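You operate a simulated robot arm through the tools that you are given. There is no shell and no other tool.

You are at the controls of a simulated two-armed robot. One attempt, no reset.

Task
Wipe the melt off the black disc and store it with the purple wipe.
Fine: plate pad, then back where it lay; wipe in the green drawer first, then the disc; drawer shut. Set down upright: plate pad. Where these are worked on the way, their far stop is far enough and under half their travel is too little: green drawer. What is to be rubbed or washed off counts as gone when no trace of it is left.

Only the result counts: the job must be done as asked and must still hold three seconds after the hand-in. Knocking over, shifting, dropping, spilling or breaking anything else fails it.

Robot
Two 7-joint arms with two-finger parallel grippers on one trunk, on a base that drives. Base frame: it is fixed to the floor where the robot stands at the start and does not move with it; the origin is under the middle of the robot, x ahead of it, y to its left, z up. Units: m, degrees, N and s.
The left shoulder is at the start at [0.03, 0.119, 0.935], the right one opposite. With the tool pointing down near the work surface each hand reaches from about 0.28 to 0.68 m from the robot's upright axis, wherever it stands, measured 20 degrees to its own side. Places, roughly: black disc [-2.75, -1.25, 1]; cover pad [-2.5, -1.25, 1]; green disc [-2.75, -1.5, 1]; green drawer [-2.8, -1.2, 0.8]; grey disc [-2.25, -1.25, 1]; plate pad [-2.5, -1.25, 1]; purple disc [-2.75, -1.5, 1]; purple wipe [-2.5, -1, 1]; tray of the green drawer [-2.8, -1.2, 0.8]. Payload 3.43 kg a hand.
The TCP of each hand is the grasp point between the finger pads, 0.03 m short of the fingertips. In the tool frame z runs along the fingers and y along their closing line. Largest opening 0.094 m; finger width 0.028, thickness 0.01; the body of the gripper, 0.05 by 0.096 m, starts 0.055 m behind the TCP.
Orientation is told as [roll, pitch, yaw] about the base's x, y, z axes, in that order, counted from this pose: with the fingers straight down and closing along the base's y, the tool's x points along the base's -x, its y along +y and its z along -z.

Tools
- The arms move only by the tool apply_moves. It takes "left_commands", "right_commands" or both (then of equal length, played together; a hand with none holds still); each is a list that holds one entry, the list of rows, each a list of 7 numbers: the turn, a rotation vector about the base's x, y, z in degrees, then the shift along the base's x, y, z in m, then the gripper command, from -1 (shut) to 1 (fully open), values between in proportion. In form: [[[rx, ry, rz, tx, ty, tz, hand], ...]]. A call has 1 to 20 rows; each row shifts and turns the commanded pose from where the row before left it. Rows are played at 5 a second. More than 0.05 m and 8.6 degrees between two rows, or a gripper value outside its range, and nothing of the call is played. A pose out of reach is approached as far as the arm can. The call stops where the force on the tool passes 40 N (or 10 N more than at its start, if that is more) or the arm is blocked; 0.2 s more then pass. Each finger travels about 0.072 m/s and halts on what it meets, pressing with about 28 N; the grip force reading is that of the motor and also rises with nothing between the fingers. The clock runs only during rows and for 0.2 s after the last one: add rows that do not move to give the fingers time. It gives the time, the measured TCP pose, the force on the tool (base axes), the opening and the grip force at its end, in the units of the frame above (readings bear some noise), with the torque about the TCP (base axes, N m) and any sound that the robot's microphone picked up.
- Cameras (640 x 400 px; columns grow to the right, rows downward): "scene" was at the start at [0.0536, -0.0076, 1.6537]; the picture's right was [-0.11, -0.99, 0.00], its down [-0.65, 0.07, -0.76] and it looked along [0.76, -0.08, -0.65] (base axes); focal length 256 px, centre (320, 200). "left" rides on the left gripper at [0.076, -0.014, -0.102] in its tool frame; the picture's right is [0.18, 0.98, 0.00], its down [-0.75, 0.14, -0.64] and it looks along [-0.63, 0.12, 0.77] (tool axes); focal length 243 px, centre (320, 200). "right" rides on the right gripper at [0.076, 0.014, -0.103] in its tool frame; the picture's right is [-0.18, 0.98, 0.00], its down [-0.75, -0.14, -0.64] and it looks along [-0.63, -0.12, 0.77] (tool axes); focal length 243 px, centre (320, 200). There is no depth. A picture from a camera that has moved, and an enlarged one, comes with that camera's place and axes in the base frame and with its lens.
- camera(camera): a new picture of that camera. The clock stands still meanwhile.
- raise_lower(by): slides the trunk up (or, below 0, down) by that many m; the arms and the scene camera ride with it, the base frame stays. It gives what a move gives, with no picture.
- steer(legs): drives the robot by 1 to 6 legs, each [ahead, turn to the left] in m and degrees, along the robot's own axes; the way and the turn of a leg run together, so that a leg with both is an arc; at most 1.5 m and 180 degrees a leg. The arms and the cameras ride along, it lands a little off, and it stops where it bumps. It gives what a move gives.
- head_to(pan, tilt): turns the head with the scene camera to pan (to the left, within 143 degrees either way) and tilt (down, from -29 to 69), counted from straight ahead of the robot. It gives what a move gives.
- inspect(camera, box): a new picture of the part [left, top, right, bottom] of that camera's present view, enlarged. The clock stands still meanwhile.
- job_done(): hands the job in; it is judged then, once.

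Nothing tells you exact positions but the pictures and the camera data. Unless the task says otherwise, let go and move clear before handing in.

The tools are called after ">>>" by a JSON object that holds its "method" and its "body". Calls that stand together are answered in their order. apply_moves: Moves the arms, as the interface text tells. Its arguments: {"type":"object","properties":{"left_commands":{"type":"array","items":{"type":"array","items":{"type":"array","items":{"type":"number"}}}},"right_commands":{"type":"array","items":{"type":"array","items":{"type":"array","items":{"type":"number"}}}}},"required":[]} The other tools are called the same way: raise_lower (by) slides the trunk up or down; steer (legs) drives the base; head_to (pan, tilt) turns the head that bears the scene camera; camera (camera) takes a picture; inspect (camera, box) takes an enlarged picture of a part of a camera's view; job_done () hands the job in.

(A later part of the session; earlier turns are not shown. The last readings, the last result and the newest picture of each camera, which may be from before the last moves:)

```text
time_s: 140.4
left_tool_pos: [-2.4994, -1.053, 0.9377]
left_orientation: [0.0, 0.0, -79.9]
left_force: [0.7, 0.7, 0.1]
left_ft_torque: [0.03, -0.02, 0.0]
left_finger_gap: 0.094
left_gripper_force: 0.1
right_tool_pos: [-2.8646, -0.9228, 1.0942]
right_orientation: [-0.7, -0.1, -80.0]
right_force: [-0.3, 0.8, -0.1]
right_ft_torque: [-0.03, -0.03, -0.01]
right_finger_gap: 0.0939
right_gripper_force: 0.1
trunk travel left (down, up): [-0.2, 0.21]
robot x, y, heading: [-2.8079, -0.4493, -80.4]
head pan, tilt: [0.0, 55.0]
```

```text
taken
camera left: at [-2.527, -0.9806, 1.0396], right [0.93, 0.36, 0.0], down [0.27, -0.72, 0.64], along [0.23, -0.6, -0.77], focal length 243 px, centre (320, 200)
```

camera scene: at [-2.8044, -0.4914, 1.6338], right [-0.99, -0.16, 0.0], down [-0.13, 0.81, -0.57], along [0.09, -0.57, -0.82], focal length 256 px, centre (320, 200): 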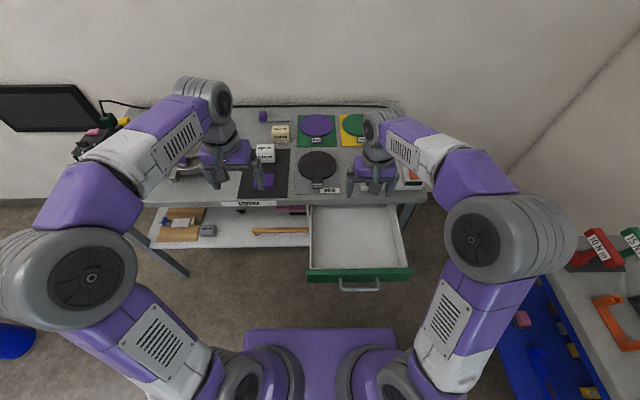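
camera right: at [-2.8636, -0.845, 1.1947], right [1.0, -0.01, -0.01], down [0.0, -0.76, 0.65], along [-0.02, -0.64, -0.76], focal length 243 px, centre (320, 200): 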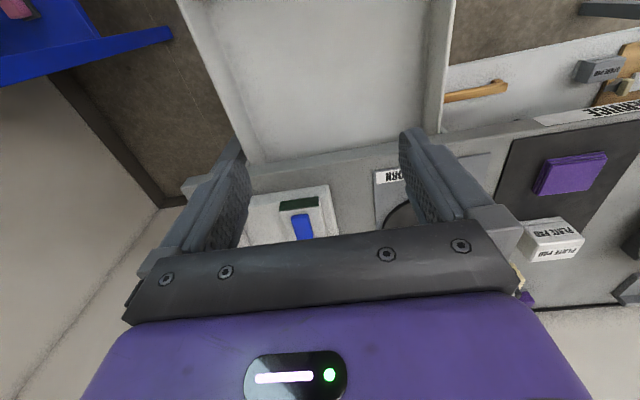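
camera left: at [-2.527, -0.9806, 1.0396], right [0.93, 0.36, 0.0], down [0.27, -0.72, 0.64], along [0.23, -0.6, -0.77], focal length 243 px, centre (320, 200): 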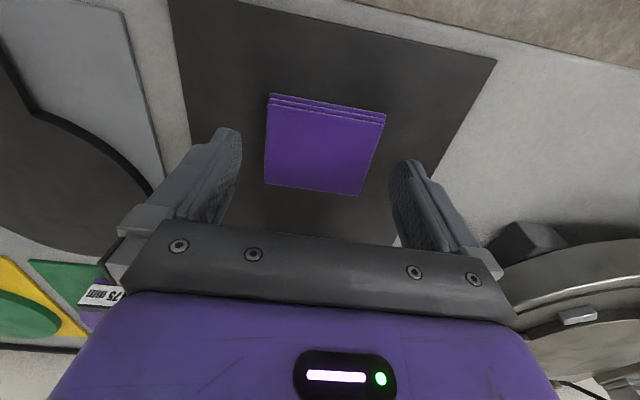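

Well centred. Lower to just above the mat.

>>> {"method": "apply_moves", "body": {"left_commands": [[[0, 0, 0, 0, -0.001, -0.008, 1], [0, 0, 0, 0, 0, -0.006, 1], [0, 0, 0, 0, 0, -0.004, 1], [0, 0, 0, 0, 0, -0.002, 1], [0, 0, 0, 0, 0, 0, 1]]]}}

>>> {"method": "apply_moves", "body": {"left_commands": [[[0, 0, 0, 0, 0, -0.001, 1], [0, 0, 0, 0, 0, 0, 1]]]}}

>>> {"method": "apply_moves", "body": {"left_commands": [[[0, 0, 0, 0, 0, -0.001, 1], [0, 0, 0, 0, 0, 0, 1]]]}}

```text
time_s: 141.6
left_tool_pos: [-2.5001, -1.0525, 0.918]
left_orientation: [0.0, 0.0, -79.8]
left_force: [0.4, -0.1, 0.1]
left_ft_torque: [0.02, 0.01, -0.02]
left_finger_gap: 0.094
left_gripper_force: 0.0
right_tool_pos: [-2.8655, -0.9225, 1.0942]
right_orientation: [-0.7, -0.2, -80.1]
right_force: [1.1, -0.1, 0.1]
right_ft_torque: [0.01, 0.01, 0.05]
right_finger_gap: 0.0939
right_gripper_force: 0.0
trunk travel left (down, up): [-0.2, 0.21]
robot x, y, heading: [-2.8121, -0.4484, -80.5]
head pan, tilt: [0.0, 55.0]
```

```text
time_s: 142.2
left_tool_pos: [-2.4992, -1.0521, 0.9178]
left_orientation: [-0.1, 0.0, -79.8]
left_force: [0.2, -0.4, -0.3]
left_ft_torque: [-0.01, 0.0, -0.01]
left_finger_gap: 0.0939
left_gripper_force: 0.1
right_tool_pos: [-2.8649, -0.9226, 1.0948]
right_orientation: [-0.6, -0.1, -80.0]
right_force: [-0.1, 0.1, -0.2]
right_ft_torque: [0.03, -0.01, -0.02]
right_finger_gap: 0.0942
right_gripper_force: 0.1
trunk travel left (down, up): [-0.2, 0.21]
robot x, y, heading: [-2.8106, -0.4499, -80.7]
head pan, tilt: [0.0, 55.0]
```

```text
time_s: 142.8
left_tool_pos: [-2.5, -1.0529, 0.916]
left_orientation: [0.0, -0.1, -79.7]
left_force: [0.2, 0.1, 0.7]
left_ft_torque: [0.01, -0.03, 0.03]
left_finger_gap: 0.0937
left_gripper_force: 0.0
right_tool_pos: [-2.8645, -0.9231, 1.0934]
right_orientation: [-0.7, -0.3, -80.0]
right_force: [0.0, 1.0, 0.5]
right_ft_torque: [0.03, 0.0, 0.01]
right_finger_gap: 0.0939
right_gripper_force: 0.1
trunk travel left (down, up): [-0.2, 0.21]
robot x, y, heading: [-2.8108, -0.4511, -80.6]
head pan, tilt: [0.0, 55.0]
```

>>> {"method": "apply_moves", "body": {"left_commands": [[[0, 0, 0, 0, 0, -0.0015, 1], [0, 0, 0, 0, 0, 0, 1]]]}}

>>> {"method": "inspect", "body": {"camera": "left", "box": [200, 80, 440, 230]}}

```text
time_s: 143.4
left_tool_pos: [-2.5002, -1.0515, 0.9146]
left_orientation: [0.0, 0.1, -79.8]
left_force: [-0.7, 0.7, -0.8]
left_ft_torque: [0.0, 0.0, 0.02]
left_finger_gap: 0.0943
left_gripper_force: 0.1
right_tool_pos: [-2.8656, -0.9221, 1.0934]
right_orientation: [-0.6, -0.2, -80.0]
right_force: [0.5, -0.6, 0.4]
right_ft_torque: [-0.02, -0.03, 0.01]
right_finger_gap: 0.094
right_gripper_force: 0.1
trunk travel left (down, up): [-0.2, 0.21]
robot x, y, heading: [-2.8075, -0.4481, -80.7]
head pan, tilt: [0.0, 55.0]
```

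```text
2.67 times, centred on (320, 155) of left
camera zoom: at [-2.5266, -0.9805, 1.0166], right [0.93, 0.36, 0.0], down [0.27, -0.72, 0.64], along [0.23, -0.6, -0.77], focal length 647 px, centre (320, 320)
```

zoom: 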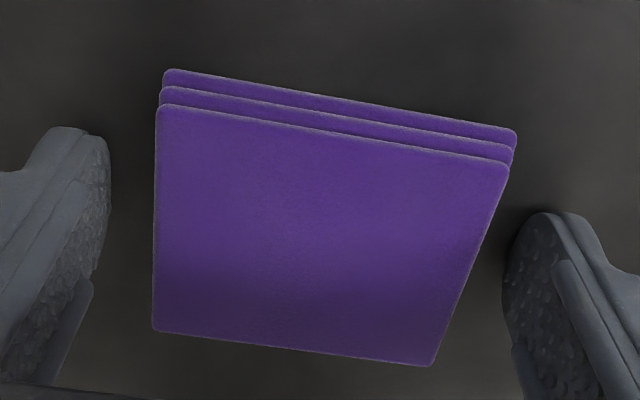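

>>> {"method": "apply_moves", "body": {"left_commands": [[[0, 0, 0, 0, -0.002, -0.0015, 1], [0, 0, 0, 0, 0, 0, 1]]]}}

>>> {"method": "apply_moves", "body": {"left_commands": [[[0, 0, 0, 0, -0.001, -0.0015, 1], [0, 0, 0, 0, 0, 0, 1]]]}}

>>> {"method": "apply_moves", "body": {"left_commands": [[[0, 0, 0, 0, 0, -0.0015, 1], [0, 0, 0, 0, 0, 0, 1]]]}}

```text
time_s: 144.0
left_tool_pos: [-2.4998, -1.0547, 0.9137]
left_orientation: [0.0, 0.0, -79.8]
left_force: [0.2, 1.6, 4.0]
left_ft_torque: [0.09, 0.11, -0.09]
left_finger_gap: 0.0937
left_gripper_force: 0.0
right_tool_pos: [-2.8662, -0.9224, 1.0939]
right_orientation: [-0.5, -0.2, -80.1]
right_force: [0.1, -0.5, 0.4]
right_ft_torque: [0.0, 0.04, 0.02]
right_finger_gap: 0.0939
right_gripper_force: 0.0
trunk travel left (down, up): [-0.2, 0.21]
robot x, y, heading: [-2.8127, -0.45, -80.6]
head pan, tilt: [0.0, 55.0]
```

```text
time_s: 144.6
left_tool_pos: [-2.4999, -1.0541, 0.9137]
left_orientation: [0.0, -0.1, -79.9]
left_force: [-1.9, 7.9, 14.2]
left_ft_torque: [0.37, 0.24, -0.1]
left_finger_gap: 0.0939
left_gripper_force: 0.0
right_tool_pos: [-2.8668, -0.9204, 1.0945]
right_orientation: [-0.5, -0.4, -80.1]
right_force: [-0.6, -0.5, -0.4]
right_ft_torque: [0.01, -0.01, 0.0]
right_finger_gap: 0.0939
right_gripper_force: 0.1
trunk travel left (down, up): [-0.2, 0.21]
robot x, y, heading: [-2.813, -0.4499, -80.6]
head pan, tilt: [0.0, 55.0]
```

```text
time_s: 145.2
left_tool_pos: [-2.4991, -1.053, 0.915]
left_orientation: [0.0, -0.4, -79.7]
left_force: [0.1, 4.8, 27.5]
left_ft_torque: [0.4, 0.73, -0.34]
left_finger_gap: 0.0938
left_gripper_force: 0.1
right_tool_pos: [-2.8657, -0.9202, 1.0953]
right_orientation: [-0.5, -0.3, -80.1]
right_force: [-0.6, 0.0, 0.5]
right_ft_torque: [-0.04, 0.0, 0.03]
right_finger_gap: 0.0942
right_gripper_force: 0.2
trunk travel left (down, up): [-0.2, 0.21]
robot x, y, heading: [-2.8086, -0.45, -80.7]
head pan, tilt: [0.0, 55.0]
```

Mat contact confirms bench mat z ≈0.884. Raise to ~1.5 mm clearance and close on the wipe.

>>> {"method": "apply_moves", "body": {"left_commands": [[[0, 0, 0, 0, 0, 0.0045, 1], [0, 0, 0, 0, 0, 0, 1], [0, 0, 0, 0, 0, 0, 0.6], [0, 0, 0, 0, 0, 0, 0.4], [0, 0, 0, 0, 0, 0, 0], [0, 0, 0, 0, 0, 0, -1], [0, 0, 0, 0, 0, 0, -1]]]}}

>>> {"method": "inspect", "body": {"camera": "left", "box": [200, 80, 440, 230]}}

```text
time_s: 146.8
left_tool_pos: [-2.5004, -1.0535, 0.9139]
left_orientation: [0.1, 0.0, -79.6]
left_force: [-0.2, 0.1, 1.6]
left_ft_torque: [-0.01, 0.05, -0.01]
left_finger_gap: 0.0739
left_gripper_force: 28.2
right_tool_pos: [-2.865, -0.9224, 1.0936]
right_orientation: [-0.6, -0.2, -80.1]
right_force: [-0.3, -0.3, 0.2]
right_ft_torque: [0.0, -0.02, 0.02]
right_finger_gap: 0.094
right_gripper_force: 0.0
trunk travel left (down, up): [-0.2, 0.21]
robot x, y, heading: [-2.8088, -0.4509, -80.6]
head pan, tilt: [0.0, 55.0]
```

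```text
2.67 times, centred on (320, 155) of left
camera zoom: at [-2.5269, -0.9826, 1.0159], right [0.93, 0.36, 0.0], down [0.27, -0.72, 0.64], along [0.23, -0.6, -0.77], focal length 647 px, centre (320, 320)
```

zoom: 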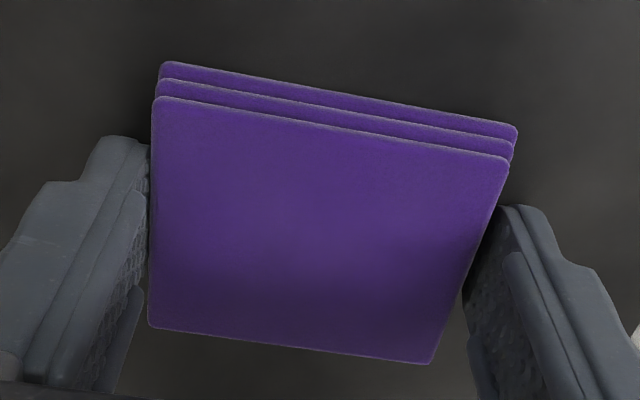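

Wipe gripped. Lift slowly, and move the right hand aside at the same time.

>>> {"method": "apply_moves", "body": {"left_commands": [[[0, 0, 0, 0, 0, 0.003, -1], [0, 0, 0, 0, 0, 0.004, -1], [0, 0, 0, 0, 0, 0.005, -1], [0, 0, 0, 0, 0, 0.006, -1], [0, 0, 0, 0, 0, 0.008, -1], [0, 0, 0, 0, 0, 0.01, -1], [0, 0, 0, 0, 0, 0.01, -1], [0, 0, 0, 0, 0, 0.01, -1], [0, 0, 0, 0, 0, 0, -1]]], "right_commands": [[[0, 0, 0, -0.015, 0.015, 0.005, 1], [0, 0, 0, -0.015, 0.015, 0.005, 1], [0, 0, 0, -0.015, 0.015, 0.005, 1], [0, 0, 0, -0.015, 0.015, 0.005, 1], [0, 0, 0, -0.015, 0.015, 0.005, 1], [0, 0, 0, -0.015, 0.015, 0.005, 1], [0, 0, 0, -0.015, 0.015, 0.005, 1], [0, 0, 0, -0.015, 0.015, 0.005, 1], [0, 0, 0, 0, 0, 0, 1]]]}}

>>> {"method": "camera", "body": {"camera": "left"}}

>>> {"method": "camera", "body": {"camera": "scene"}}

```text
time_s: 148.8
left_tool_pos: [-2.4989, -1.0546, 0.9716]
left_orientation: [0.1, 0.0, -79.8]
left_force: [0.6, -0.4, -0.1]
left_ft_torque: [0.04, 0.03, -0.02]
left_finger_gap: 0.0735
left_gripper_force: 28.3
right_tool_pos: [-2.9854, -0.8044, 1.1341]
right_orientation: [-0.6, -0.1, -80.1]
right_force: [0.1, -0.8, -0.6]
right_ft_torque: [0.0, -0.01, 0.01]
right_finger_gap: 0.0941
right_gripper_force: 0.2
trunk travel left (down, up): [-0.2, 0.21]
robot x, y, heading: [-2.813, -0.4488, -80.5]
head pan, tilt: [0.0, 55.0]
```

```text
taken
camera left: at [-2.5258, -0.9822, 1.073], right [0.93, 0.36, 0.0], down [0.27, -0.72, 0.64], along [0.23, -0.6, -0.77], focal length 243 px, centre (320, 200)
```

left: 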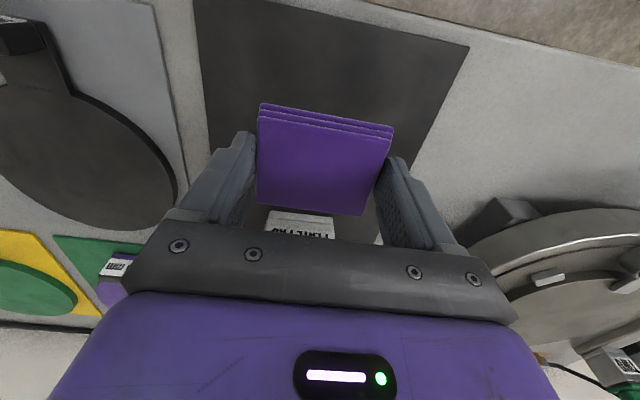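

```text
taken
camera scene: at [-2.8043, -0.4907, 1.6338], right [-0.99, -0.16, 0.0], down [-0.13, 0.81, -0.57], along [0.09, -0.57, -0.82], focal length 256 px, centre (320, 200)
```

scene: 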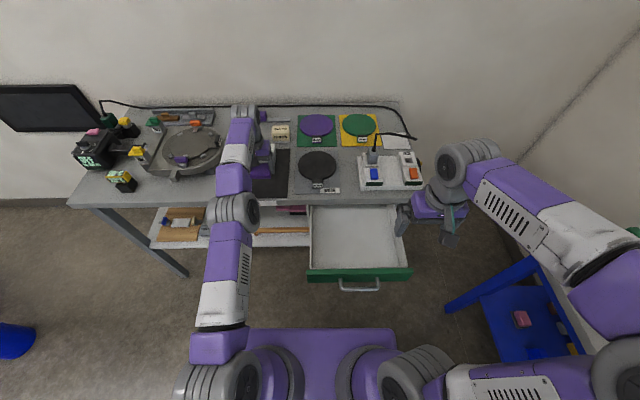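

Wipe is up. Carry it over the tray's left half.

>>> {"method": "apply_moves", "body": {"left_commands": [[[0, 0, 0, -0.005, 0.004, 0.005, -1], [0, 0, 0, -0.012, 0.008, 0.008, -1], [0, 0, 0, -0.0175, 0.011, 0.008, -1], [0, 0, 0, -0.0175, 0.011, 0, -1], [0, 0, 0, -0.0175, 0.011, 0, -1], [0, 0, 0, -0.0175, 0.011, 0, -1], [0, 0, 0, -0.0175, 0.011, 0, -1], [0, 0, 0, -0.0175, 0.011, 0, -1], [0, 0, 0, -0.0175, 0.011, 0, -1], [0, 0, 0, -0.0175, 0.011, 0, -1], [0, 0, 0, -0.0175, 0.011, 0, -1], [0, 0, 0, -0.0175, 0.011, 0, -1], [0, 0, 0, -0.0175, 0.011, 0, -1], [0, 0, 0, -0.0175, 0.011, 0, -1], [0, 0, 0, -0.0175, 0.011, 0, -1], [0, 0, 0, -0.0175, 0.011, 0, -1], [0, 0, 0, -0.002, 0.001, 0, -1], [0, 0, 0, 0, 0, 0, -1]]]}}

>>> {"method": "camera", "body": {"camera": "left"}}

>>> {"method": "inspect", "body": {"camera": "scene", "box": [240, 170, 440, 295]}}

```text
time_s: 152.6
left_tool_pos: [-2.7624, -0.8883, 0.9906]
left_orientation: [0.0, 0.0, -79.8]
left_force: [-0.1, 0.1, -0.3]
left_ft_torque: [-0.01, 0.01, -0.01]
left_finger_gap: 0.0735
left_gripper_force: 28.0
right_tool_pos: [-2.9856, -0.8023, 1.1345]
right_orientation: [-0.6, -0.2, -80.1]
right_force: [0.2, -1.0, 0.6]
right_ft_torque: [-0.02, 0.0, -0.02]
right_finger_gap: 0.0937
right_gripper_force: 0.1
trunk travel left (down, up): [-0.2, 0.21]
robot x, y, heading: [-2.8135, -0.451, -80.5]
head pan, tilt: [0.0, 55.0]
```

```text
taken
camera left: at [-2.7891, -0.816, 1.0924], right [0.93, 0.36, 0.0], down [0.27, -0.72, 0.64], along [0.23, -0.6, -0.77], focal length 243 px, centre (320, 200)
```

left: 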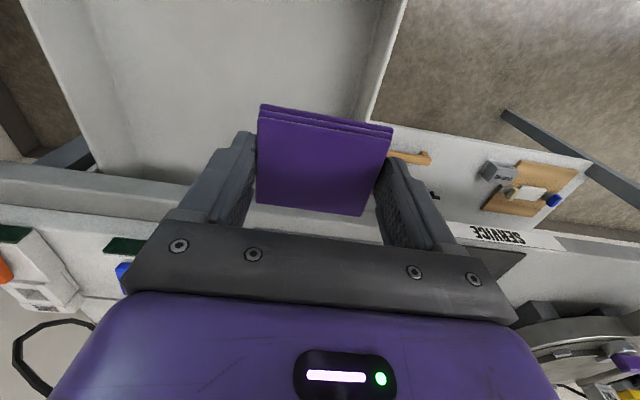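

```text
3.20 times, centred on (340, 232) of scene
camera zoom: at [-2.8047, -0.4902, 1.6338], right [-0.99, -0.16, 0.0], down [-0.13, 0.81, -0.57], along [0.09, -0.57, -0.82], focal length 820 px, centre (256, 96)
```

zoom: 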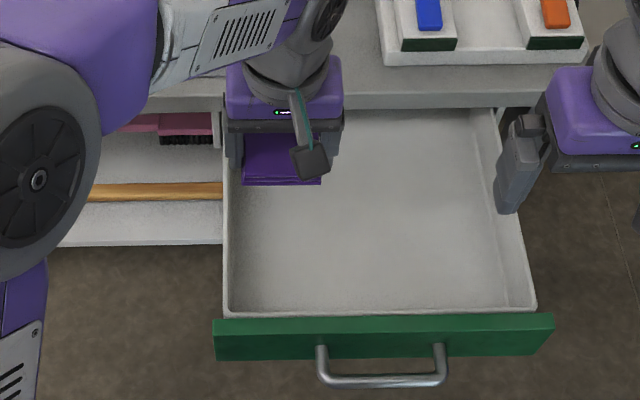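

The left finger would be too near the tray wall; shift 2 cm inward, then lower into the tray.

>>> {"method": "apply_moves", "body": {"left_commands": [[[0, 0, 0, -0.01, -0.002, 0, -1], [0, 0, 0, -0.011, -0.002, -0.005, -1], [0, 0, 0, 0, 0, -0.015, -1], [0, 0, 0, 0, 0, -0.02, -1], [0, 0, 0, 0, 0, -0.02, -1], [0, 0, 0, 0, 0, -0.02, -1], [0, 0, 0, 0, 0, -0.02, -1], [0, 0, 0, 0, 0, -0.02, -1], [0, 0, 0, 0, 0, -0.02, -1], [0, 0, 0, 0, 0, -0.01, -1], [0, 0, 0, 0, 0, 0, -1]]]}}

>>> {"method": "camera", "body": {"camera": "left"}}

>>> {"method": "inspect", "body": {"camera": "scene", "box": [240, 170, 440, 295]}}

```text
time_s: 155.0
left_tool_pos: [-2.7841, -0.8897, 0.8418]
left_orientation: [0.0, 0.0, -79.8]
left_force: [-0.2, 0.3, -0.1]
left_ft_torque: [-0.03, 0.02, 0.01]
left_finger_gap: 0.0737
left_gripper_force: 27.7
right_tool_pos: [-2.9851, -0.8032, 1.1361]
right_orientation: [-0.6, -0.1, -80.0]
right_force: [0.5, -0.5, -0.6]
right_ft_torque: [0.01, 0.0, -0.01]
right_finger_gap: 0.0941
right_gripper_force: 0.2
trunk travel left (down, up): [-0.2, 0.21]
robot x, y, heading: [-2.8109, -0.4486, -80.7]
head pan, tilt: [0.0, 55.0]
```

```text
taken
camera left: at [-2.8121, -0.8191, 0.9432], right [0.93, 0.36, 0.0], down [0.27, -0.72, 0.64], along [0.23, -0.6, -0.77], focal length 243 px, centre (320, 200)
```

left: 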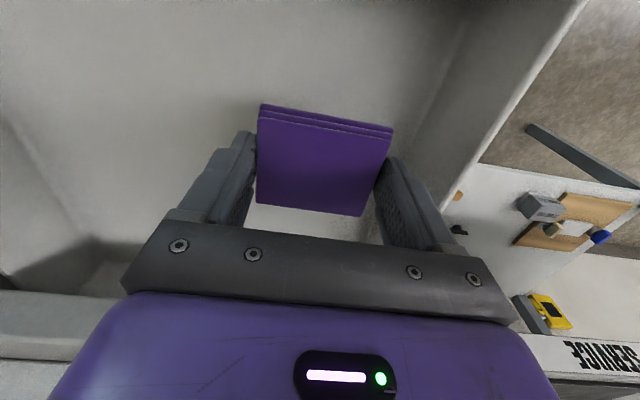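

```text
3.20 times, centred on (340, 232) of scene
camera zoom: at [-2.8045, -0.4902, 1.6338], right [-0.99, -0.16, 0.0], down [-0.13, 0.81, -0.57], along [0.09, -0.57, -0.82], focal length 820 px, centre (256, 96)
```

zoom: 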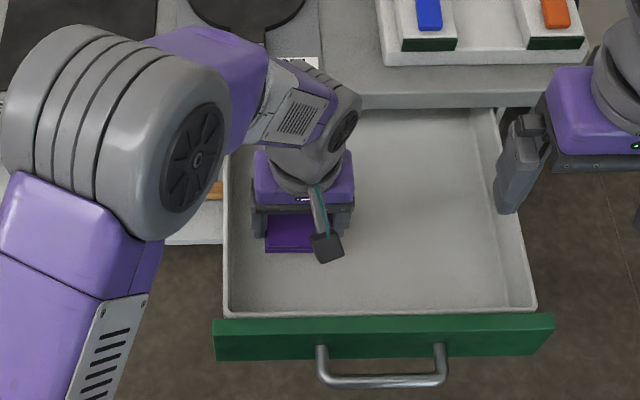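

>>> {"method": "apply_moves", "body": {"left_commands": [[[0, 0, 0, 0, 0, -0.012, -1], [0, 0, 0, 0, 0, -0.012, -1], [0, 0, 0, 0, 0, -0.008, -1], [0, 0, 0, 0, 0, -0.005, -1], [0, 0, 0, 0, 0, 0, -1]]]}}

>>> {"method": "apply_moves", "body": {"left_commands": [[[0, 0, 0, 0, 0, -0.005, -1], [0, 0, 0, 0, 0, 0, -1]]]}}

>>> {"method": "camera", "body": {"camera": "left"}}

```text
time_s: 156.2
left_tool_pos: [-2.7841, -0.8908, 0.8053]
left_orientation: [0.0, 0.0, -79.7]
left_force: [-0.4, -0.6, -0.4]
left_ft_torque: [0.04, 0.04, 0.0]
left_finger_gap: 0.0735
left_gripper_force: 28.2
right_tool_pos: [-2.9865, -0.8028, 1.1353]
right_orientation: [-0.6, -0.1, -80.0]
right_force: [0.3, 0.0, -0.1]
right_ft_torque: [0.0, 0.02, 0.0]
right_finger_gap: 0.0941
right_gripper_force: 0.0
trunk travel left (down, up): [-0.2, 0.21]
robot x, y, heading: [-2.8109, -0.4529, -80.7]
head pan, tilt: [0.0, 55.0]
```

```text
time_s: 156.8
left_tool_pos: [-2.7842, -0.8904, 0.8007]
left_orientation: [0.0, 0.0, -79.7]
left_force: [-0.5, 0.0, 1.1]
left_ft_torque: [0.02, 0.0, -0.02]
left_finger_gap: 0.0735
left_gripper_force: 27.9
right_tool_pos: [-2.9855, -0.8017, 1.1354]
right_orientation: [-0.6, -0.2, -80.1]
right_force: [0.4, -0.5, -0.8]
right_ft_torque: [0.0, 0.03, -0.01]
right_finger_gap: 0.0938
right_gripper_force: 0.0
trunk travel left (down, up): [-0.2, 0.21]
robot x, y, heading: [-2.8122, -0.45, -80.3]
head pan, tilt: [0.0, 55.0]
```

```text
taken
camera left: at [-2.8108, -0.8201, 0.903], right [0.93, 0.36, 0.0], down [0.27, -0.72, 0.64], along [0.23, -0.6, -0.77], focal length 243 px, centre (320, 200)
```

left: 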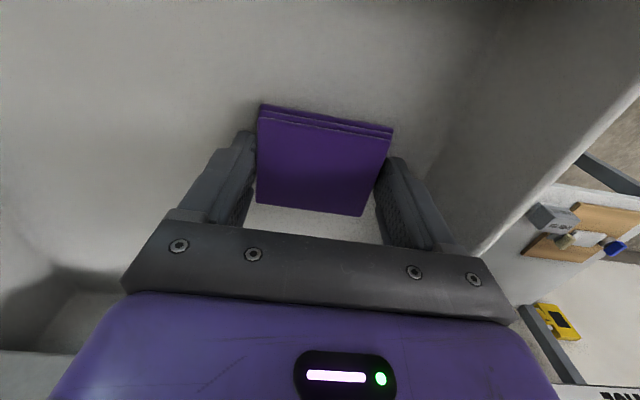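

Nearing the tray floor; lower in small steps until contact.

>>> {"method": "apply_moves", "body": {"left_commands": [[[0, 0, 0, 0, 0, -0.005, -1], [0, 0, 0, 0, 0, -0.003, -1], [0, 0, 0, 0, 0, 0, -1]]]}}

>>> {"method": "apply_moves", "body": {"left_commands": [[[0, 0, 0, 0, 0, -0.004, -1], [0, 0, 0, 0, 0, 0, -1]]]}}

>>> {"method": "apply_moves", "body": {"left_commands": [[[0, 0, 0, 0, 0, -0.003, -1], [0, 0, 0, 0, 0, 0, -1]]]}}

```text
time_s: 157.6
left_tool_pos: [-2.7849, -0.8915, 0.7934]
left_orientation: [-0.1, -0.1, -79.8]
left_force: [-0.2, 0.3, 9.2]
left_ft_torque: [0.28, -0.28, -0.04]
left_finger_gap: 0.0734
left_gripper_force: 28.1
right_tool_pos: [-2.9851, -0.803, 1.1355]
right_orientation: [-0.6, -0.2, -80.0]
right_force: [0.5, -0.1, 0.8]
right_ft_torque: [0.01, 0.02, 0.01]
right_finger_gap: 0.0938
right_gripper_force: 0.0
trunk travel left (down, up): [-0.2, 0.21]
robot x, y, heading: [-2.8107, -0.4459, -80.7]
head pan, tilt: [0.0, 55.0]
```

```text
time_s: 158.1
left_tool_pos: [-2.7831, -0.8956, 0.793]
left_orientation: [-0.2, -0.5, -79.8]
left_force: [1.7, 1.0, 18.5]
left_ft_torque: [0.48, -0.69, -0.08]
left_finger_gap: 0.0737
left_gripper_force: 27.8
right_tool_pos: [-2.9838, -0.8024, 1.1355]
right_orientation: [-0.5, -0.2, -80.1]
right_force: [0.4, 0.0, 0.1]
right_ft_torque: [0.01, 0.04, -0.02]
right_finger_gap: 0.094
right_gripper_force: 0.1
trunk travel left (down, up): [-0.2, 0.21]
robot x, y, heading: [-2.8097, -0.4516, -80.7]
head pan, tilt: [0.0, 55.0]
stopped in row 2 (left hand): the force on the tool passed its limit at 42 N (the readings are from after the stop); the commanded pose is now the measured one
```

```text
time_s: 158.5
left_tool_pos: [-2.7831, -0.898, 0.7933]
left_orientation: [-0.1, -0.9, -79.7]
left_force: [3.1, 1.1, 17.7]
left_ft_torque: [0.5, -0.64, -0.07]
left_finger_gap: 0.0734
left_gripper_force: 28.0
right_tool_pos: [-2.9851, -0.803, 1.1359]
right_orientation: [-0.5, -0.2, -80.1]
right_force: [-0.7, 0.0, -0.8]
right_ft_torque: [0.02, -0.02, 0.01]
right_finger_gap: 0.0941
right_gripper_force: 0.0
trunk travel left (down, up): [-0.2, 0.21]
robot x, y, heading: [-2.808, -0.4505, -80.7]
head pan, tilt: [0.0, 55.0]
stopped in row 2 (left hand): the force on the tool passed its limit at 43 N (the readings are from after the stop); the commanded pose is now the measured one
```

The wipe touches the tray floor. Relieve and release.

>>> {"method": "apply_moves", "body": {"left_commands": [[[0, 0, 0, 0, 0, 0.002, -1], [0, 0, 0, 0, 0, 0.001, -1], [0, 0, 0, 0, 0, 0, -1]]]}}

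>>> {"method": "apply_moves", "body": {"left_commands": [[[0, 0, 0, 0, 0, 0, 0.8], [0, 0, 0, 0, 0, 0, 0.8], [0, 0, 0, 0, 0, 0, 0.8]]]}}

>>> {"method": "camera", "body": {"camera": "left"}}

```text
time_s: 159.3
left_tool_pos: [-2.7848, -0.8962, 0.7935]
left_orientation: [-0.2, -0.7, -79.7]
left_force: [-1.0, 0.6, -0.4]
left_ft_torque: [-0.01, -0.01, 0.0]
left_finger_gap: 0.0736
left_gripper_force: 27.8
right_tool_pos: [-2.9852, -0.8027, 1.135]
right_orientation: [-0.5, -0.2, -80.1]
right_force: [0.0, 0.1, -0.1]
right_ft_torque: [-0.03, -0.02, 0.01]
right_finger_gap: 0.0941
right_gripper_force: 0.1
trunk travel left (down, up): [-0.2, 0.21]
robot x, y, heading: [-2.8131, -0.4458, -80.5]
head pan, tilt: [0.0, 55.0]
```

```text
time_s: 160.1
left_tool_pos: [-2.7842, -0.8964, 0.7944]
left_orientation: [-0.1, -0.8, -79.8]
left_force: [0.0, 0.2, 0.9]
left_ft_torque: [0.0, 0.01, -0.01]
left_finger_gap: 0.0846
left_gripper_force: 0.1
right_tool_pos: [-2.9861, -0.8029, 1.1362]
right_orientation: [-0.6, -0.2, -80.1]
right_force: [-1.0, -0.4, -0.3]
right_ft_torque: [-0.02, 0.03, -0.01]
right_finger_gap: 0.094
right_gripper_force: 0.0
trunk travel left (down, up): [-0.2, 0.21]
robot x, y, heading: [-2.8105, -0.4531, -80.5]
head pan, tilt: [0.0, 55.0]
```

```text
taken
camera left: at [-2.8115, -0.824, 0.8953], right [0.93, 0.36, -0.01], down [0.27, -0.71, 0.65], along [0.23, -0.61, -0.76], focal length 243 px, centre (320, 200)
```

left: 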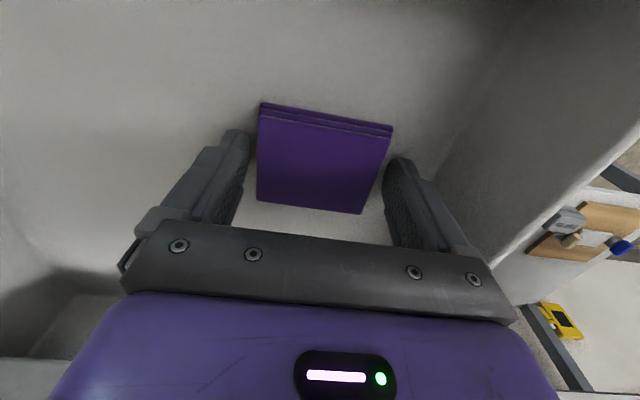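

Wipe lies in the tray. Raise the left hand and clear it to the left.

>>> {"method": "apply_moves", "body": {"left_commands": [[[0, 0, 0, 0, 0, 0.01, 0.8], [0, 0, 0, 0, 0, 0.02, 0.8], [0, 0, 0, 0, 0, 0.04, 0.8], [0, 0, 0, 0, 0, 0.045, 0.8], [0, 0, 0, 0, 0, 0.045, 0.8], [0, 0, 0, 0, 0, 0.045, 0.8], [0, 0, 0, 0, 0, 0.045, 0.8], [0, 0, 0, 0, 0, 0.045, 0.8], [0, 0, 0, 0, 0, 0.045, 0.8], [0, 0, 0, 0.04, 0.015, 0, 0.8], [0, 0, 0, 0.045, 0.015, 0, 0.8], [0, 0, 0, 0.045, 0.015, 0, 0.8], [0, 0, 0, 0.045, 0.015, 0, 0.8], [0, 0, 0, 0, 0, 0, 0.8]]]}}

>>> {"method": "camera", "body": {"camera": "scene"}}

>>> {"method": "inspect", "body": {"camera": "scene", "box": [240, 120, 440, 245]}}

>>> {"method": "camera", "body": {"camera": "right"}}

```text
time_s: 163.1
left_tool_pos: [-2.6094, -0.8415, 1.1358]
left_orientation: [0.0, -0.8, -79.8]
left_force: [0.0, 0.6, 0.0]
left_ft_torque: [0.0, -0.02, 0.01]
left_finger_gap: 0.0843
left_gripper_force: 0.1
right_tool_pos: [-2.9861, -0.8041, 1.136]
right_orientation: [-0.5, -0.2, -80.1]
right_force: [0.3, 0.6, -0.5]
right_ft_torque: [-0.01, 0.0, 0.0]
right_finger_gap: 0.0941
right_gripper_force: 0.0
trunk travel left (down, up): [-0.2, 0.21]
robot x, y, heading: [-2.8131, -0.4504, -80.5]
head pan, tilt: [0.0, 55.0]
```

```text
taken
camera scene: at [-2.8052, -0.4908, 1.6338], right [-0.99, -0.16, 0.0], down [-0.13, 0.81, -0.57], along [0.09, -0.57, -0.82], focal length 256 px, centre (320, 200)
```

scene: 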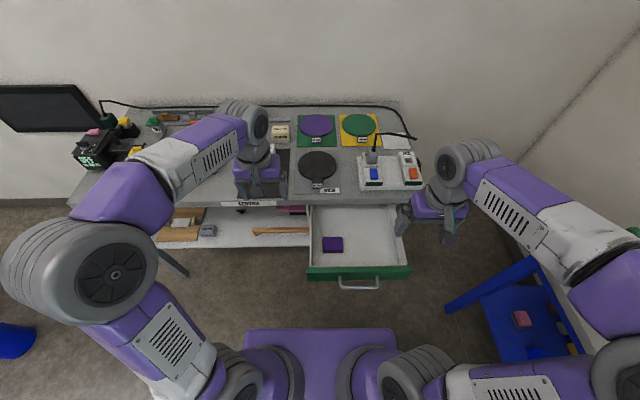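

```text
3.20 times, centred on (340, 182) of scene
camera zoom: at [-2.8052, -0.4908, 1.6338], right [-0.99, -0.16, 0.0], down [-0.13, 0.81, -0.57], along [0.09, -0.57, -0.82], focal length 820 px, centre (256, 256)
```

zoom: 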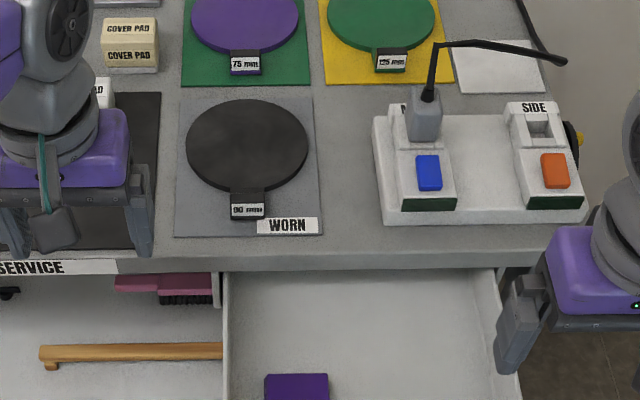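

```text
taken
camera right: at [-2.9841, -0.7251, 1.2363], right [1.0, -0.01, -0.01], down [0.0, -0.76, 0.65], along [-0.01, -0.65, -0.76], focal length 243 px, centre (320, 200)
```

right: 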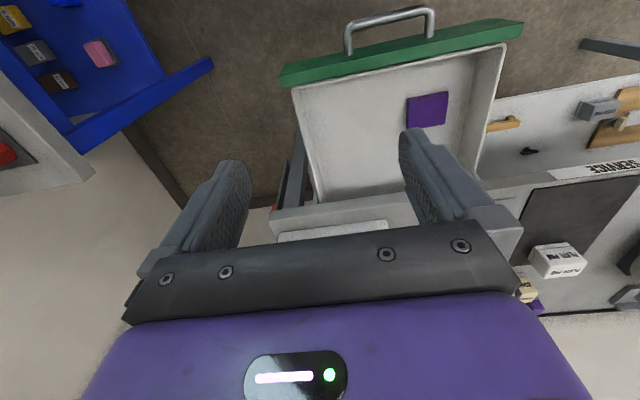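

Wipe is in the tray's left part. Now bring the right hand above the black disc's tag (≈(-2.703,-1.06)), moving the left hand further aside.

>>> {"method": "apply_moves", "body": {"left_commands": [[[0, 0.8, 0, 0.02, 0.005, 0, 0.8], [0, 0, 0, 0.02, 0.005, 0, 0.8], [0, 0, 0, 0.02, 0.005, 0, 0.8], [0, 0, 0, 0.02, 0.005, 0, 0.8], [0, 0, 0, 0.02, 0.005, 0, 0.8], [0, 0, 0, 0.02, 0.005, 0, 0.8], [0, 0, 0, 0, 0, 0, 0.8], [0, 0, 0, 0, 0, 0, 0.8], [0, 0, 0, 0, 0, 0, 0.8], [0, 0, 0, 0, 0, 0, 0.8], [0, 0, 0, 0, 0, 0, 0.8], [0, 0, 0, 0, 0, 0, 0.8]]], "right_commands": [[[0, 0, 0, 0.0285, -0.024, 0, 1], [0, 0, 0, 0.0285, -0.024, 0, 1], [0, 0, 0, 0.0285, -0.024, 0, 1], [0, 0, 0, 0.0285, -0.024, 0, 1], [0, 0, 0, 0.0285, -0.024, 0, 1], [0, 0, 0, 0.0285, -0.024, 0, 1], [0, 0, 0, 0.0285, -0.024, 0, 1], [0, 0, 0, 0.0285, -0.024, 0, 1], [0, 0, 0, 0.0285, -0.024, -0.02, 1], [0, 0, 0, 0.0265, -0.024, -0.03, 1], [0, 0, 0, 0, 0, -0.02, 1], [0, 0, 0, 0, 0, 0, 1]]]}}

>>> {"method": "camera", "body": {"camera": "right"}}

>>> {"method": "inspect", "body": {"camera": "right", "box": [220, 40, 420, 165]}}

>>> {"method": "camera", "body": {"camera": "scene"}}

```text
time_s: 165.7
left_tool_pos: [-2.4876, -0.8059, 1.1342]
left_orientation: [-1.0, -0.6, -79.9]
left_force: [0.4, 0.2, 0.1]
left_ft_torque: [-0.01, 0.0, 0.0]
left_finger_gap: 0.0846
left_gripper_force: 0.0
right_tool_pos: [-2.7051, -1.0365, 1.0654]
right_orientation: [-0.6, 0.0, -80.1]
right_force: [-0.2, 0.7, 0.5]
right_ft_torque: [-0.04, 0.03, -0.02]
right_finger_gap: 0.094
right_gripper_force: 0.0
right hand out of reach, approached as far as the arm can: row 10, 11
trunk travel left (down, up): [-0.2, 0.21]
robot x, y, heading: [-2.8113, -0.4501, -80.5]
head pan, tilt: [0.0, 55.0]
```

```text
taken
camera right: at [-2.7052, -0.9576, 1.1664], right [1.0, -0.01, -0.01], down [0.0, -0.77, 0.64], along [-0.02, -0.64, -0.77], focal length 243 px, centre (320, 200)
```

right: 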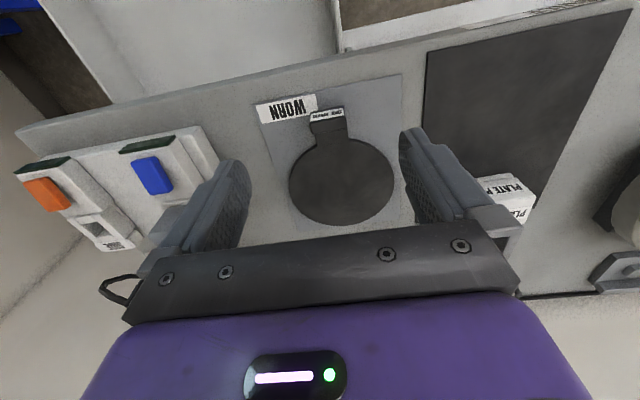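

```text
3.20 times, centred on (320, 102) of right
camera zoom: at [-2.7052, -0.9576, 1.1664], right [1.0, -0.01, -0.01], down [0.0, -0.77, 0.64], along [-0.02, -0.64, -0.77], focal length 776 px, centre (320, 512)
```

zoom: 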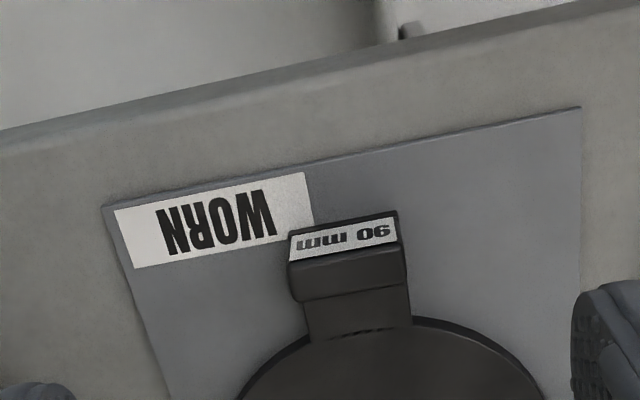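

```text
taken
camera scene: at [-2.804, -0.4904, 1.6338], right [-0.99, -0.16, 0.0], down [-0.13, 0.81, -0.57], along [0.09, -0.57, -0.82], focal length 256 px, centre (320, 200)
```

scene: 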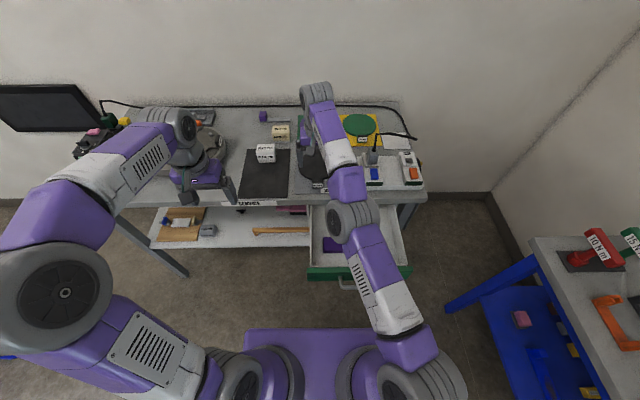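

Tag located at ≈(-2.700,-1.062). Lower in steps while moving forward, then check alignment.

>>> {"method": "apply_moves", "body": {"right_commands": [[[0, 0, 0, 0, 0, -0.03, 1], [0, 0, 0, 0.002, -0.008, -0.03, 0.6], [0, 0, 0, 0.002, -0.008, -0.03, 0.6], [0, 0, 0, 0, 0, 0, 0.6]]]}}

>>> {"method": "camera", "body": {"camera": "right"}}

>>> {"method": "inspect", "body": {"camera": "right", "box": [220, 60, 420, 185]}}

```text
time_s: 166.7
left_tool_pos: [-2.4886, -0.8051, 1.1357]
left_orientation: [-0.9, -0.6, -79.8]
left_force: [-0.3, 0.5, 0.7]
left_ft_torque: [-0.06, -0.04, -0.01]
left_finger_gap: 0.0846
left_gripper_force: 0.0
right_tool_pos: [-2.7026, -1.0561, 0.9787]
right_orientation: [-0.6, -0.2, -80.2]
right_force: [-0.2, 0.1, -1.4]
right_ft_torque: [0.0, -0.01, 0.03]
right_finger_gap: 0.075
right_gripper_force: 0.0
right hand out of reach, approached as far as the arm can: row 1
trunk travel left (down, up): [-0.2, 0.21]
robot x, y, heading: [-2.8105, -0.4509, -80.6]
head pan, tilt: [0.0, 55.0]
```

```text
taken
camera right: at [-2.7007, -0.979, 1.0795], right [1.0, -0.01, -0.01], down [0.0, -0.76, 0.65], along [-0.01, -0.65, -0.76], focal length 243 px, centre (320, 200)
```

right: 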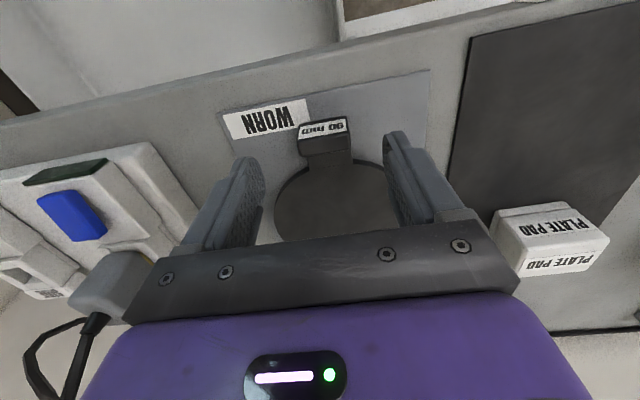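

```text
3.20 times, centred on (320, 122) of right
camera zoom: at [-2.7007, -0.979, 1.0795], right [1.0, -0.01, -0.01], down [0.0, -0.76, 0.65], along [-0.01, -0.65, -0.76], focal length 776 px, centre (320, 448)
```

zoom: 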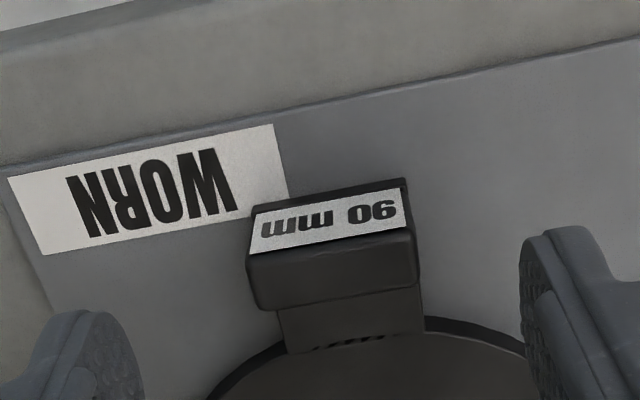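

>>> {"method": "apply_moves", "body": {"right_commands": [[[0, 0, 0, 0.002, -0.006, -0.02, 0.6], [0, 0, 0, 0.002, -0.006, -0.02, 0.4], [0, 0, 0, 0, 0, -0.012, 0.4], [0, 0, 0, 0, 0, -0.005, 0.4], [0, 0, 0, 0, 0, 0, 0.4]]]}}

>>> {"method": "inspect", "body": {"camera": "right", "box": [220, 80, 420, 205]}}

```text
time_s: 167.9
left_tool_pos: [-2.4883, -0.8074, 1.135]
left_orientation: [-0.9, -0.7, -79.8]
left_force: [0.2, 0.1, 0.0]
left_ft_torque: [0.01, 0.0, 0.0]
left_finger_gap: 0.0846
left_gripper_force: 0.0
right_tool_pos: [-2.6997, -1.0626, 0.9197]
right_orientation: [-0.6, -0.1, -80.1]
right_force: [-0.6, -0.3, 0.5]
right_ft_torque: [-0.02, 0.01, 0.01]
right_finger_gap: 0.0658
right_gripper_force: 0.1
right hand out of reach, approached as far as the arm can: row 1, 2
trunk travel left (down, up): [-0.2, 0.21]
robot x, y, heading: [-2.8125, -0.45, -80.5]
head pan, tilt: [0.0, 55.0]
```

```text
3.20 times, centred on (320, 142) of right
camera zoom: at [-2.6977, -0.9845, 1.0214], right [1.0, -0.01, -0.01], down [0.0, -0.76, 0.64], along [-0.02, -0.64, -0.76], focal length 776 px, centre (320, 384)
```

zoom: 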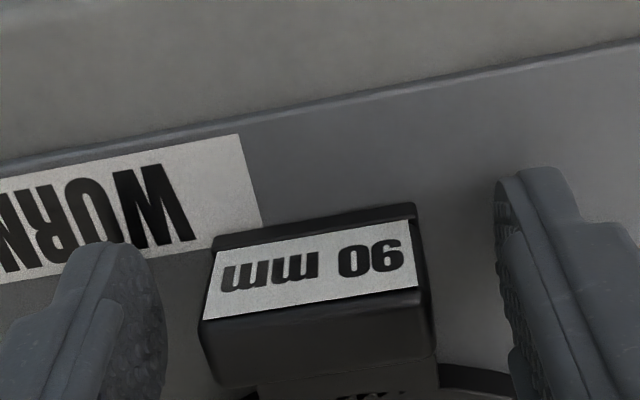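

>>> {"method": "apply_moves", "body": {"right_commands": [[[0, 0, 0, 0, -0.002, -0.003, 0.4], [0, 0, 0, 0, 0, 0, 0.4]]]}}

>>> {"method": "apply_moves", "body": {"right_commands": [[[0, 0, 0, 0, 0, 0, 0.1], [0, 0, 0, 0, 0, 0, -0.1], [0, 0, 0, 0, 0, 0, -1], [0, 0, 0, 0, 0, 0, -1], [0, 0, 0, 0, 0, 0, -1]]]}}

>>> {"method": "inspect", "body": {"camera": "right", "box": [220, 80, 420, 205]}}

```text
time_s: 168.5
left_tool_pos: [-2.4886, -0.8066, 1.1339]
left_orientation: [-1.0, -0.5, -79.8]
left_force: [-0.5, 0.7, -0.3]
left_ft_torque: [0.0, 0.03, 0.0]
left_finger_gap: 0.0847
left_gripper_force: 0.0
right_tool_pos: [-2.6985, -1.0654, 0.9173]
right_orientation: [-0.6, -0.1, -80.1]
right_force: [0.5, 0.1, 0.7]
right_ft_torque: [0.01, -0.03, -0.01]
right_finger_gap: 0.066
right_gripper_force: 0.0
trunk travel left (down, up): [-0.2, 0.21]
robot x, y, heading: [-2.8129, -0.452, -80.3]
head pan, tilt: [0.0, 55.0]
```

```text
time_s: 169.7
left_tool_pos: [-2.4881, -0.8057, 1.1341]
left_orientation: [-0.9, -0.6, -79.9]
left_force: [0.1, -0.6, -0.1]
left_ft_torque: [0.03, 0.03, -0.03]
left_finger_gap: 0.0846
left_gripper_force: 0.1
right_tool_pos: [-2.6989, -1.0648, 0.9167]
right_orientation: [-0.5, -0.2, -80.2]
right_force: [0.7, 1.7, -0.4]
right_ft_torque: [-0.03, -0.4, 0.18]
right_finger_gap: 0.04
right_gripper_force: 28.5
trunk travel left (down, up): [-0.2, 0.21]
robot x, y, heading: [-2.8093, -0.4527, -80.3]
head pan, tilt: [0.0, 55.0]
```

```text
3.20 times, centred on (320, 142) of right
camera zoom: at [-2.6976, -0.986, 1.0183], right [1.0, -0.01, -0.01], down [0.0, -0.76, 0.65], along [-0.01, -0.65, -0.76], focal length 776 px, centre (320, 384)
```

zoom: 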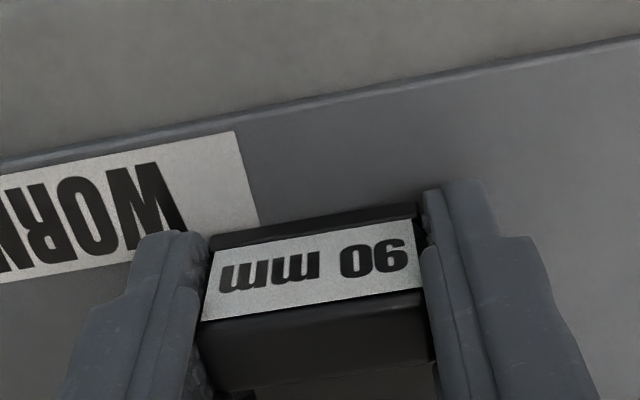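

Tag gripped (4 cm). Lift very slowly and check.

>>> {"method": "apply_moves", "body": {"right_commands": [[[0, 0, 0, 0, 0, 0.002, -1], [0, 0, 0, 0, 0, 0.003, -1], [0, 0, 0, 0, 0, 0.003, -1], [0, 0, 0, 0, 0, 0.004, -1], [0, 0, 0, 0, 0, 0.004, -1], [0, 0, 0, 0, 0, 0.004, -1], [0, 0, 0, 0, 0, 0, -1]]]}}

>>> {"method": "camera", "body": {"camera": "right"}}

>>> {"method": "inspect", "body": {"camera": "scene", "box": [260, 120, 420, 220]}}

```text
time_s: 171.3
left_tool_pos: [-2.4884, -0.8074, 1.1359]
left_orientation: [-0.9, -0.6, -79.7]
left_force: [0.4, 0.6, 0.2]
left_ft_torque: [-0.02, 0.0, -0.02]
left_finger_gap: 0.0846
left_gripper_force: 0.1
right_tool_pos: [-2.6989, -1.0637, 0.937]
right_orientation: [-0.6, -0.1, -80.1]
right_force: [-0.2, -0.3, -3.2]
right_ft_torque: [0.33, 0.05, 0.01]
right_finger_gap: 0.04
right_gripper_force: 27.8
trunk travel left (down, up): [-0.2, 0.21]
robot x, y, heading: [-2.809, -0.4522, -80.5]
head pan, tilt: [0.0, 55.0]
```

```text
taken
camera right: at [-2.6974, -0.9858, 1.0376], right [1.0, -0.01, -0.01], down [0.0, -0.76, 0.65], along [-0.02, -0.65, -0.76], focal length 243 px, centre (320, 200)
```

right: 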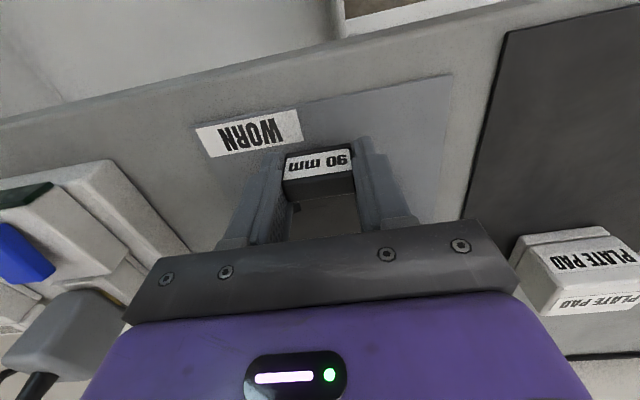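

```text
4.00 times, centred on (340, 170) of scene
camera zoom: at [-2.8043, -0.4908, 1.6338], right [-0.99, -0.16, 0.0], down [-0.13, 0.81, -0.57], along [0.09, -0.57, -0.82], focal length 1024 px, centre (240, 320)
```

zoom: 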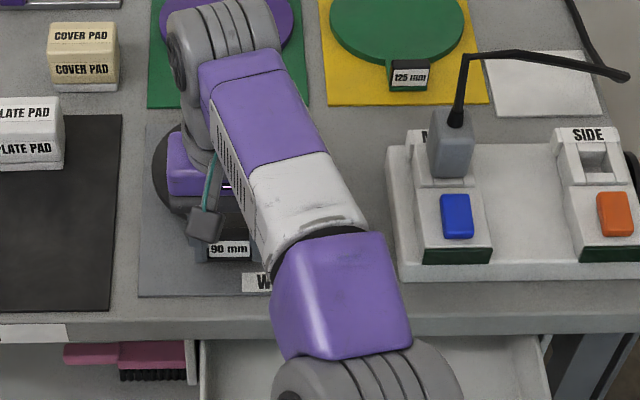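

Disc is lifted level (≈0.3 kg). Lift further, pull it back over the drawer.

>>> {"method": "apply_moves", "body": {"right_commands": [[[0, 0, 0, 0, 0.002, 0.005, -1], [0, 0, 0, 0, 0.003, 0.007, -1], [0, 0, 0, -0.001, 0.005, 0.008, -1], [0, 0, 0, -0.001, 0.007, 0.01, -1], [0, 0, 0, -0.002, 0.01, 0.01, -1], [0, 0, 0, -0.002, 0.013, 0.005, -1], [0, 0, 0, -0.0027, 0.0148, 0, -1], [0, 0, 0, -0.0027, 0.0148, 0, -1], [0, 0, 0, -0.0027, 0.0148, 0, -1], [0, 0, 0, -0.0027, 0.0148, 0, -1], [0, 0, 0, -0.0027, 0.0148, 0, -1], [0, 0, 0, -0.0027, 0.0148, 0, -1], [0, 0, 0, -0.0027, 0.0148, 0, -1], [0, 0, 0, -0.0027, 0.0148, 0, -1], [0, 0, 0, 0, 0.005, 0, -1], [0, 0, 0, 0, 0, 0, -1]]]}}

>>> {"method": "camera", "body": {"camera": "right"}}

>>> {"method": "camera", "body": {"camera": "scene"}}

```text
time_s: 174.7
left_tool_pos: [-2.4871, -0.8061, 1.136]
left_orientation: [-0.9, -0.6, -79.8]
left_force: [0.5, -1.2, 0.4]
left_ft_torque: [0.02, -0.02, -0.01]
left_finger_gap: 0.0845
left_gripper_force: 0.1
right_tool_pos: [-2.6743, -1.0369, 0.9961]
right_orientation: [-0.7, 0.0, -80.2]
right_force: [0.1, -0.6, -3.2]
right_ft_torque: [0.3, 0.01, -0.03]
right_finger_gap: 0.0399
right_gripper_force: 28.2
right hand out of reach, approached as far as the arm can: row 3, 4, 5, 6, 7, 8, 9, 10, 11, 12, 13, 14, 15
trunk travel left (down, up): [-0.2, 0.21]
robot x, y, heading: [-2.8108, -0.448, -80.4]
head pan, tilt: [0.0, 55.0]
```

```text
taken
camera right: at [-2.6726, -0.9598, 1.0978], right [1.0, -0.01, -0.01], down [0.0, -0.77, 0.64], along [-0.02, -0.64, -0.77], focal length 243 px, centre (320, 200)
```

right: 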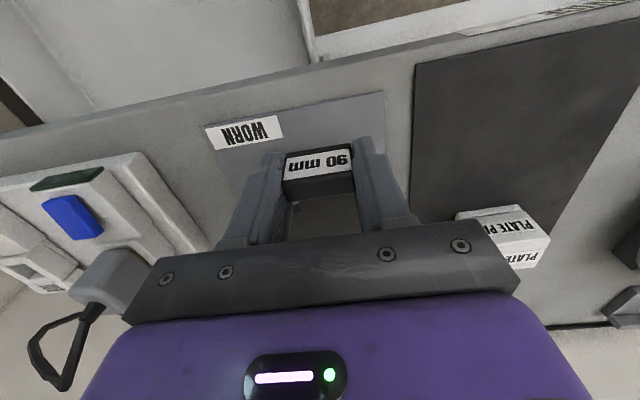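

```text
taken
camera scene: at [-2.8044, -0.4907, 1.6338], right [-0.99, -0.16, 0.0], down [-0.13, 0.81, -0.57], along [0.09, -0.57, -0.82], focal length 256 px, centre (320, 200)
```

scene: 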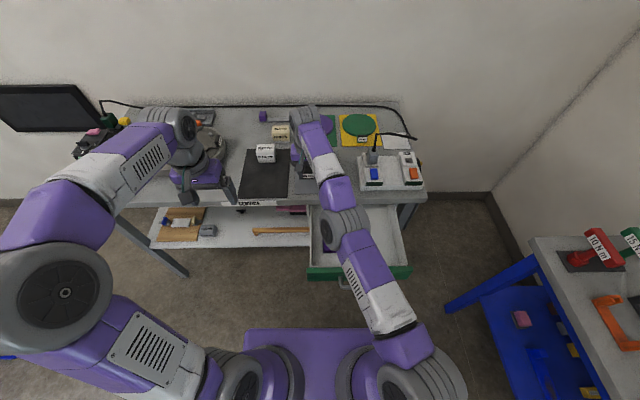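

The arm has stuck at the edge of its reach (command ran ahead of the hand). I'll bring the commanded pose back to the actual one first, gently.

>>> {"method": "apply_moves", "body": {"right_commands": [[[0, 0, 0, 0.005, -0.018, 0, -1], [0, 0, 0, 0.005, -0.018, 0, -1], [0, 0, 0, 0.005, -0.018, 0, -1], [0, 0, 0, 0.005, -0.018, 0, -1], [0, 0, 0, 0.005, -0.018, 0, -1], [0, 0, 0, 0.005, -0.018, 0, -1], [0, 0, 0, 0.005, -0.018, 0, -1], [0, 0, 0, 0.003, -0.01, 0, -1], [0, 0, 0, 0, 0, 0, -1]]]}}

>>> {"method": "camera", "body": {"camera": "scene"}}

```text
time_s: 176.7
left_tool_pos: [-2.4884, -0.8064, 1.1349]
left_orientation: [-0.9, -0.5, -79.9]
left_force: [-0.7, 0.6, -0.1]
left_ft_torque: [0.01, 0.02, 0.0]
left_finger_gap: 0.0844
left_gripper_force: 0.1
right_tool_pos: [-2.6847, -1.0474, 0.9911]
right_orientation: [-0.6, -0.1, -80.1]
right_force: [0.4, -0.1, -2.7]
right_ft_torque: [0.31, 0.02, -0.01]
right_finger_gap: 0.0398
right_gripper_force: 28.2
right hand out of reach, approached as far as the arm can: row 1, 2, 3, 4, 5, 6, 7, 8
trunk travel left (down, up): [-0.2, 0.21]
robot x, y, heading: [-2.8097, -0.4486, -80.6]
head pan, tilt: [0.0, 55.0]
```

```text
taken
camera scene: at [-2.8043, -0.4906, 1.6338], right [-0.99, -0.16, 0.0], down [-0.13, 0.81, -0.57], along [0.09, -0.57, -0.82], focal length 256 px, centre (320, 200)
```

scene: 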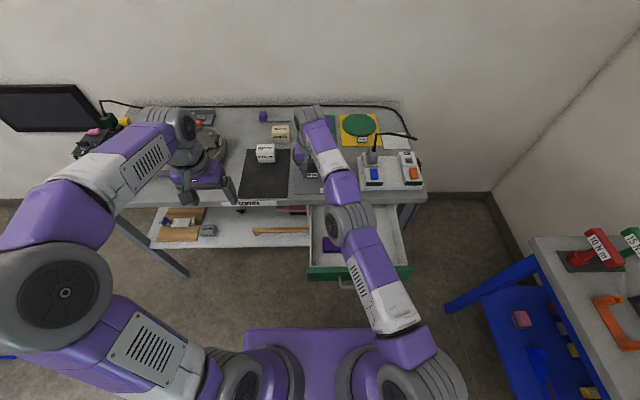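

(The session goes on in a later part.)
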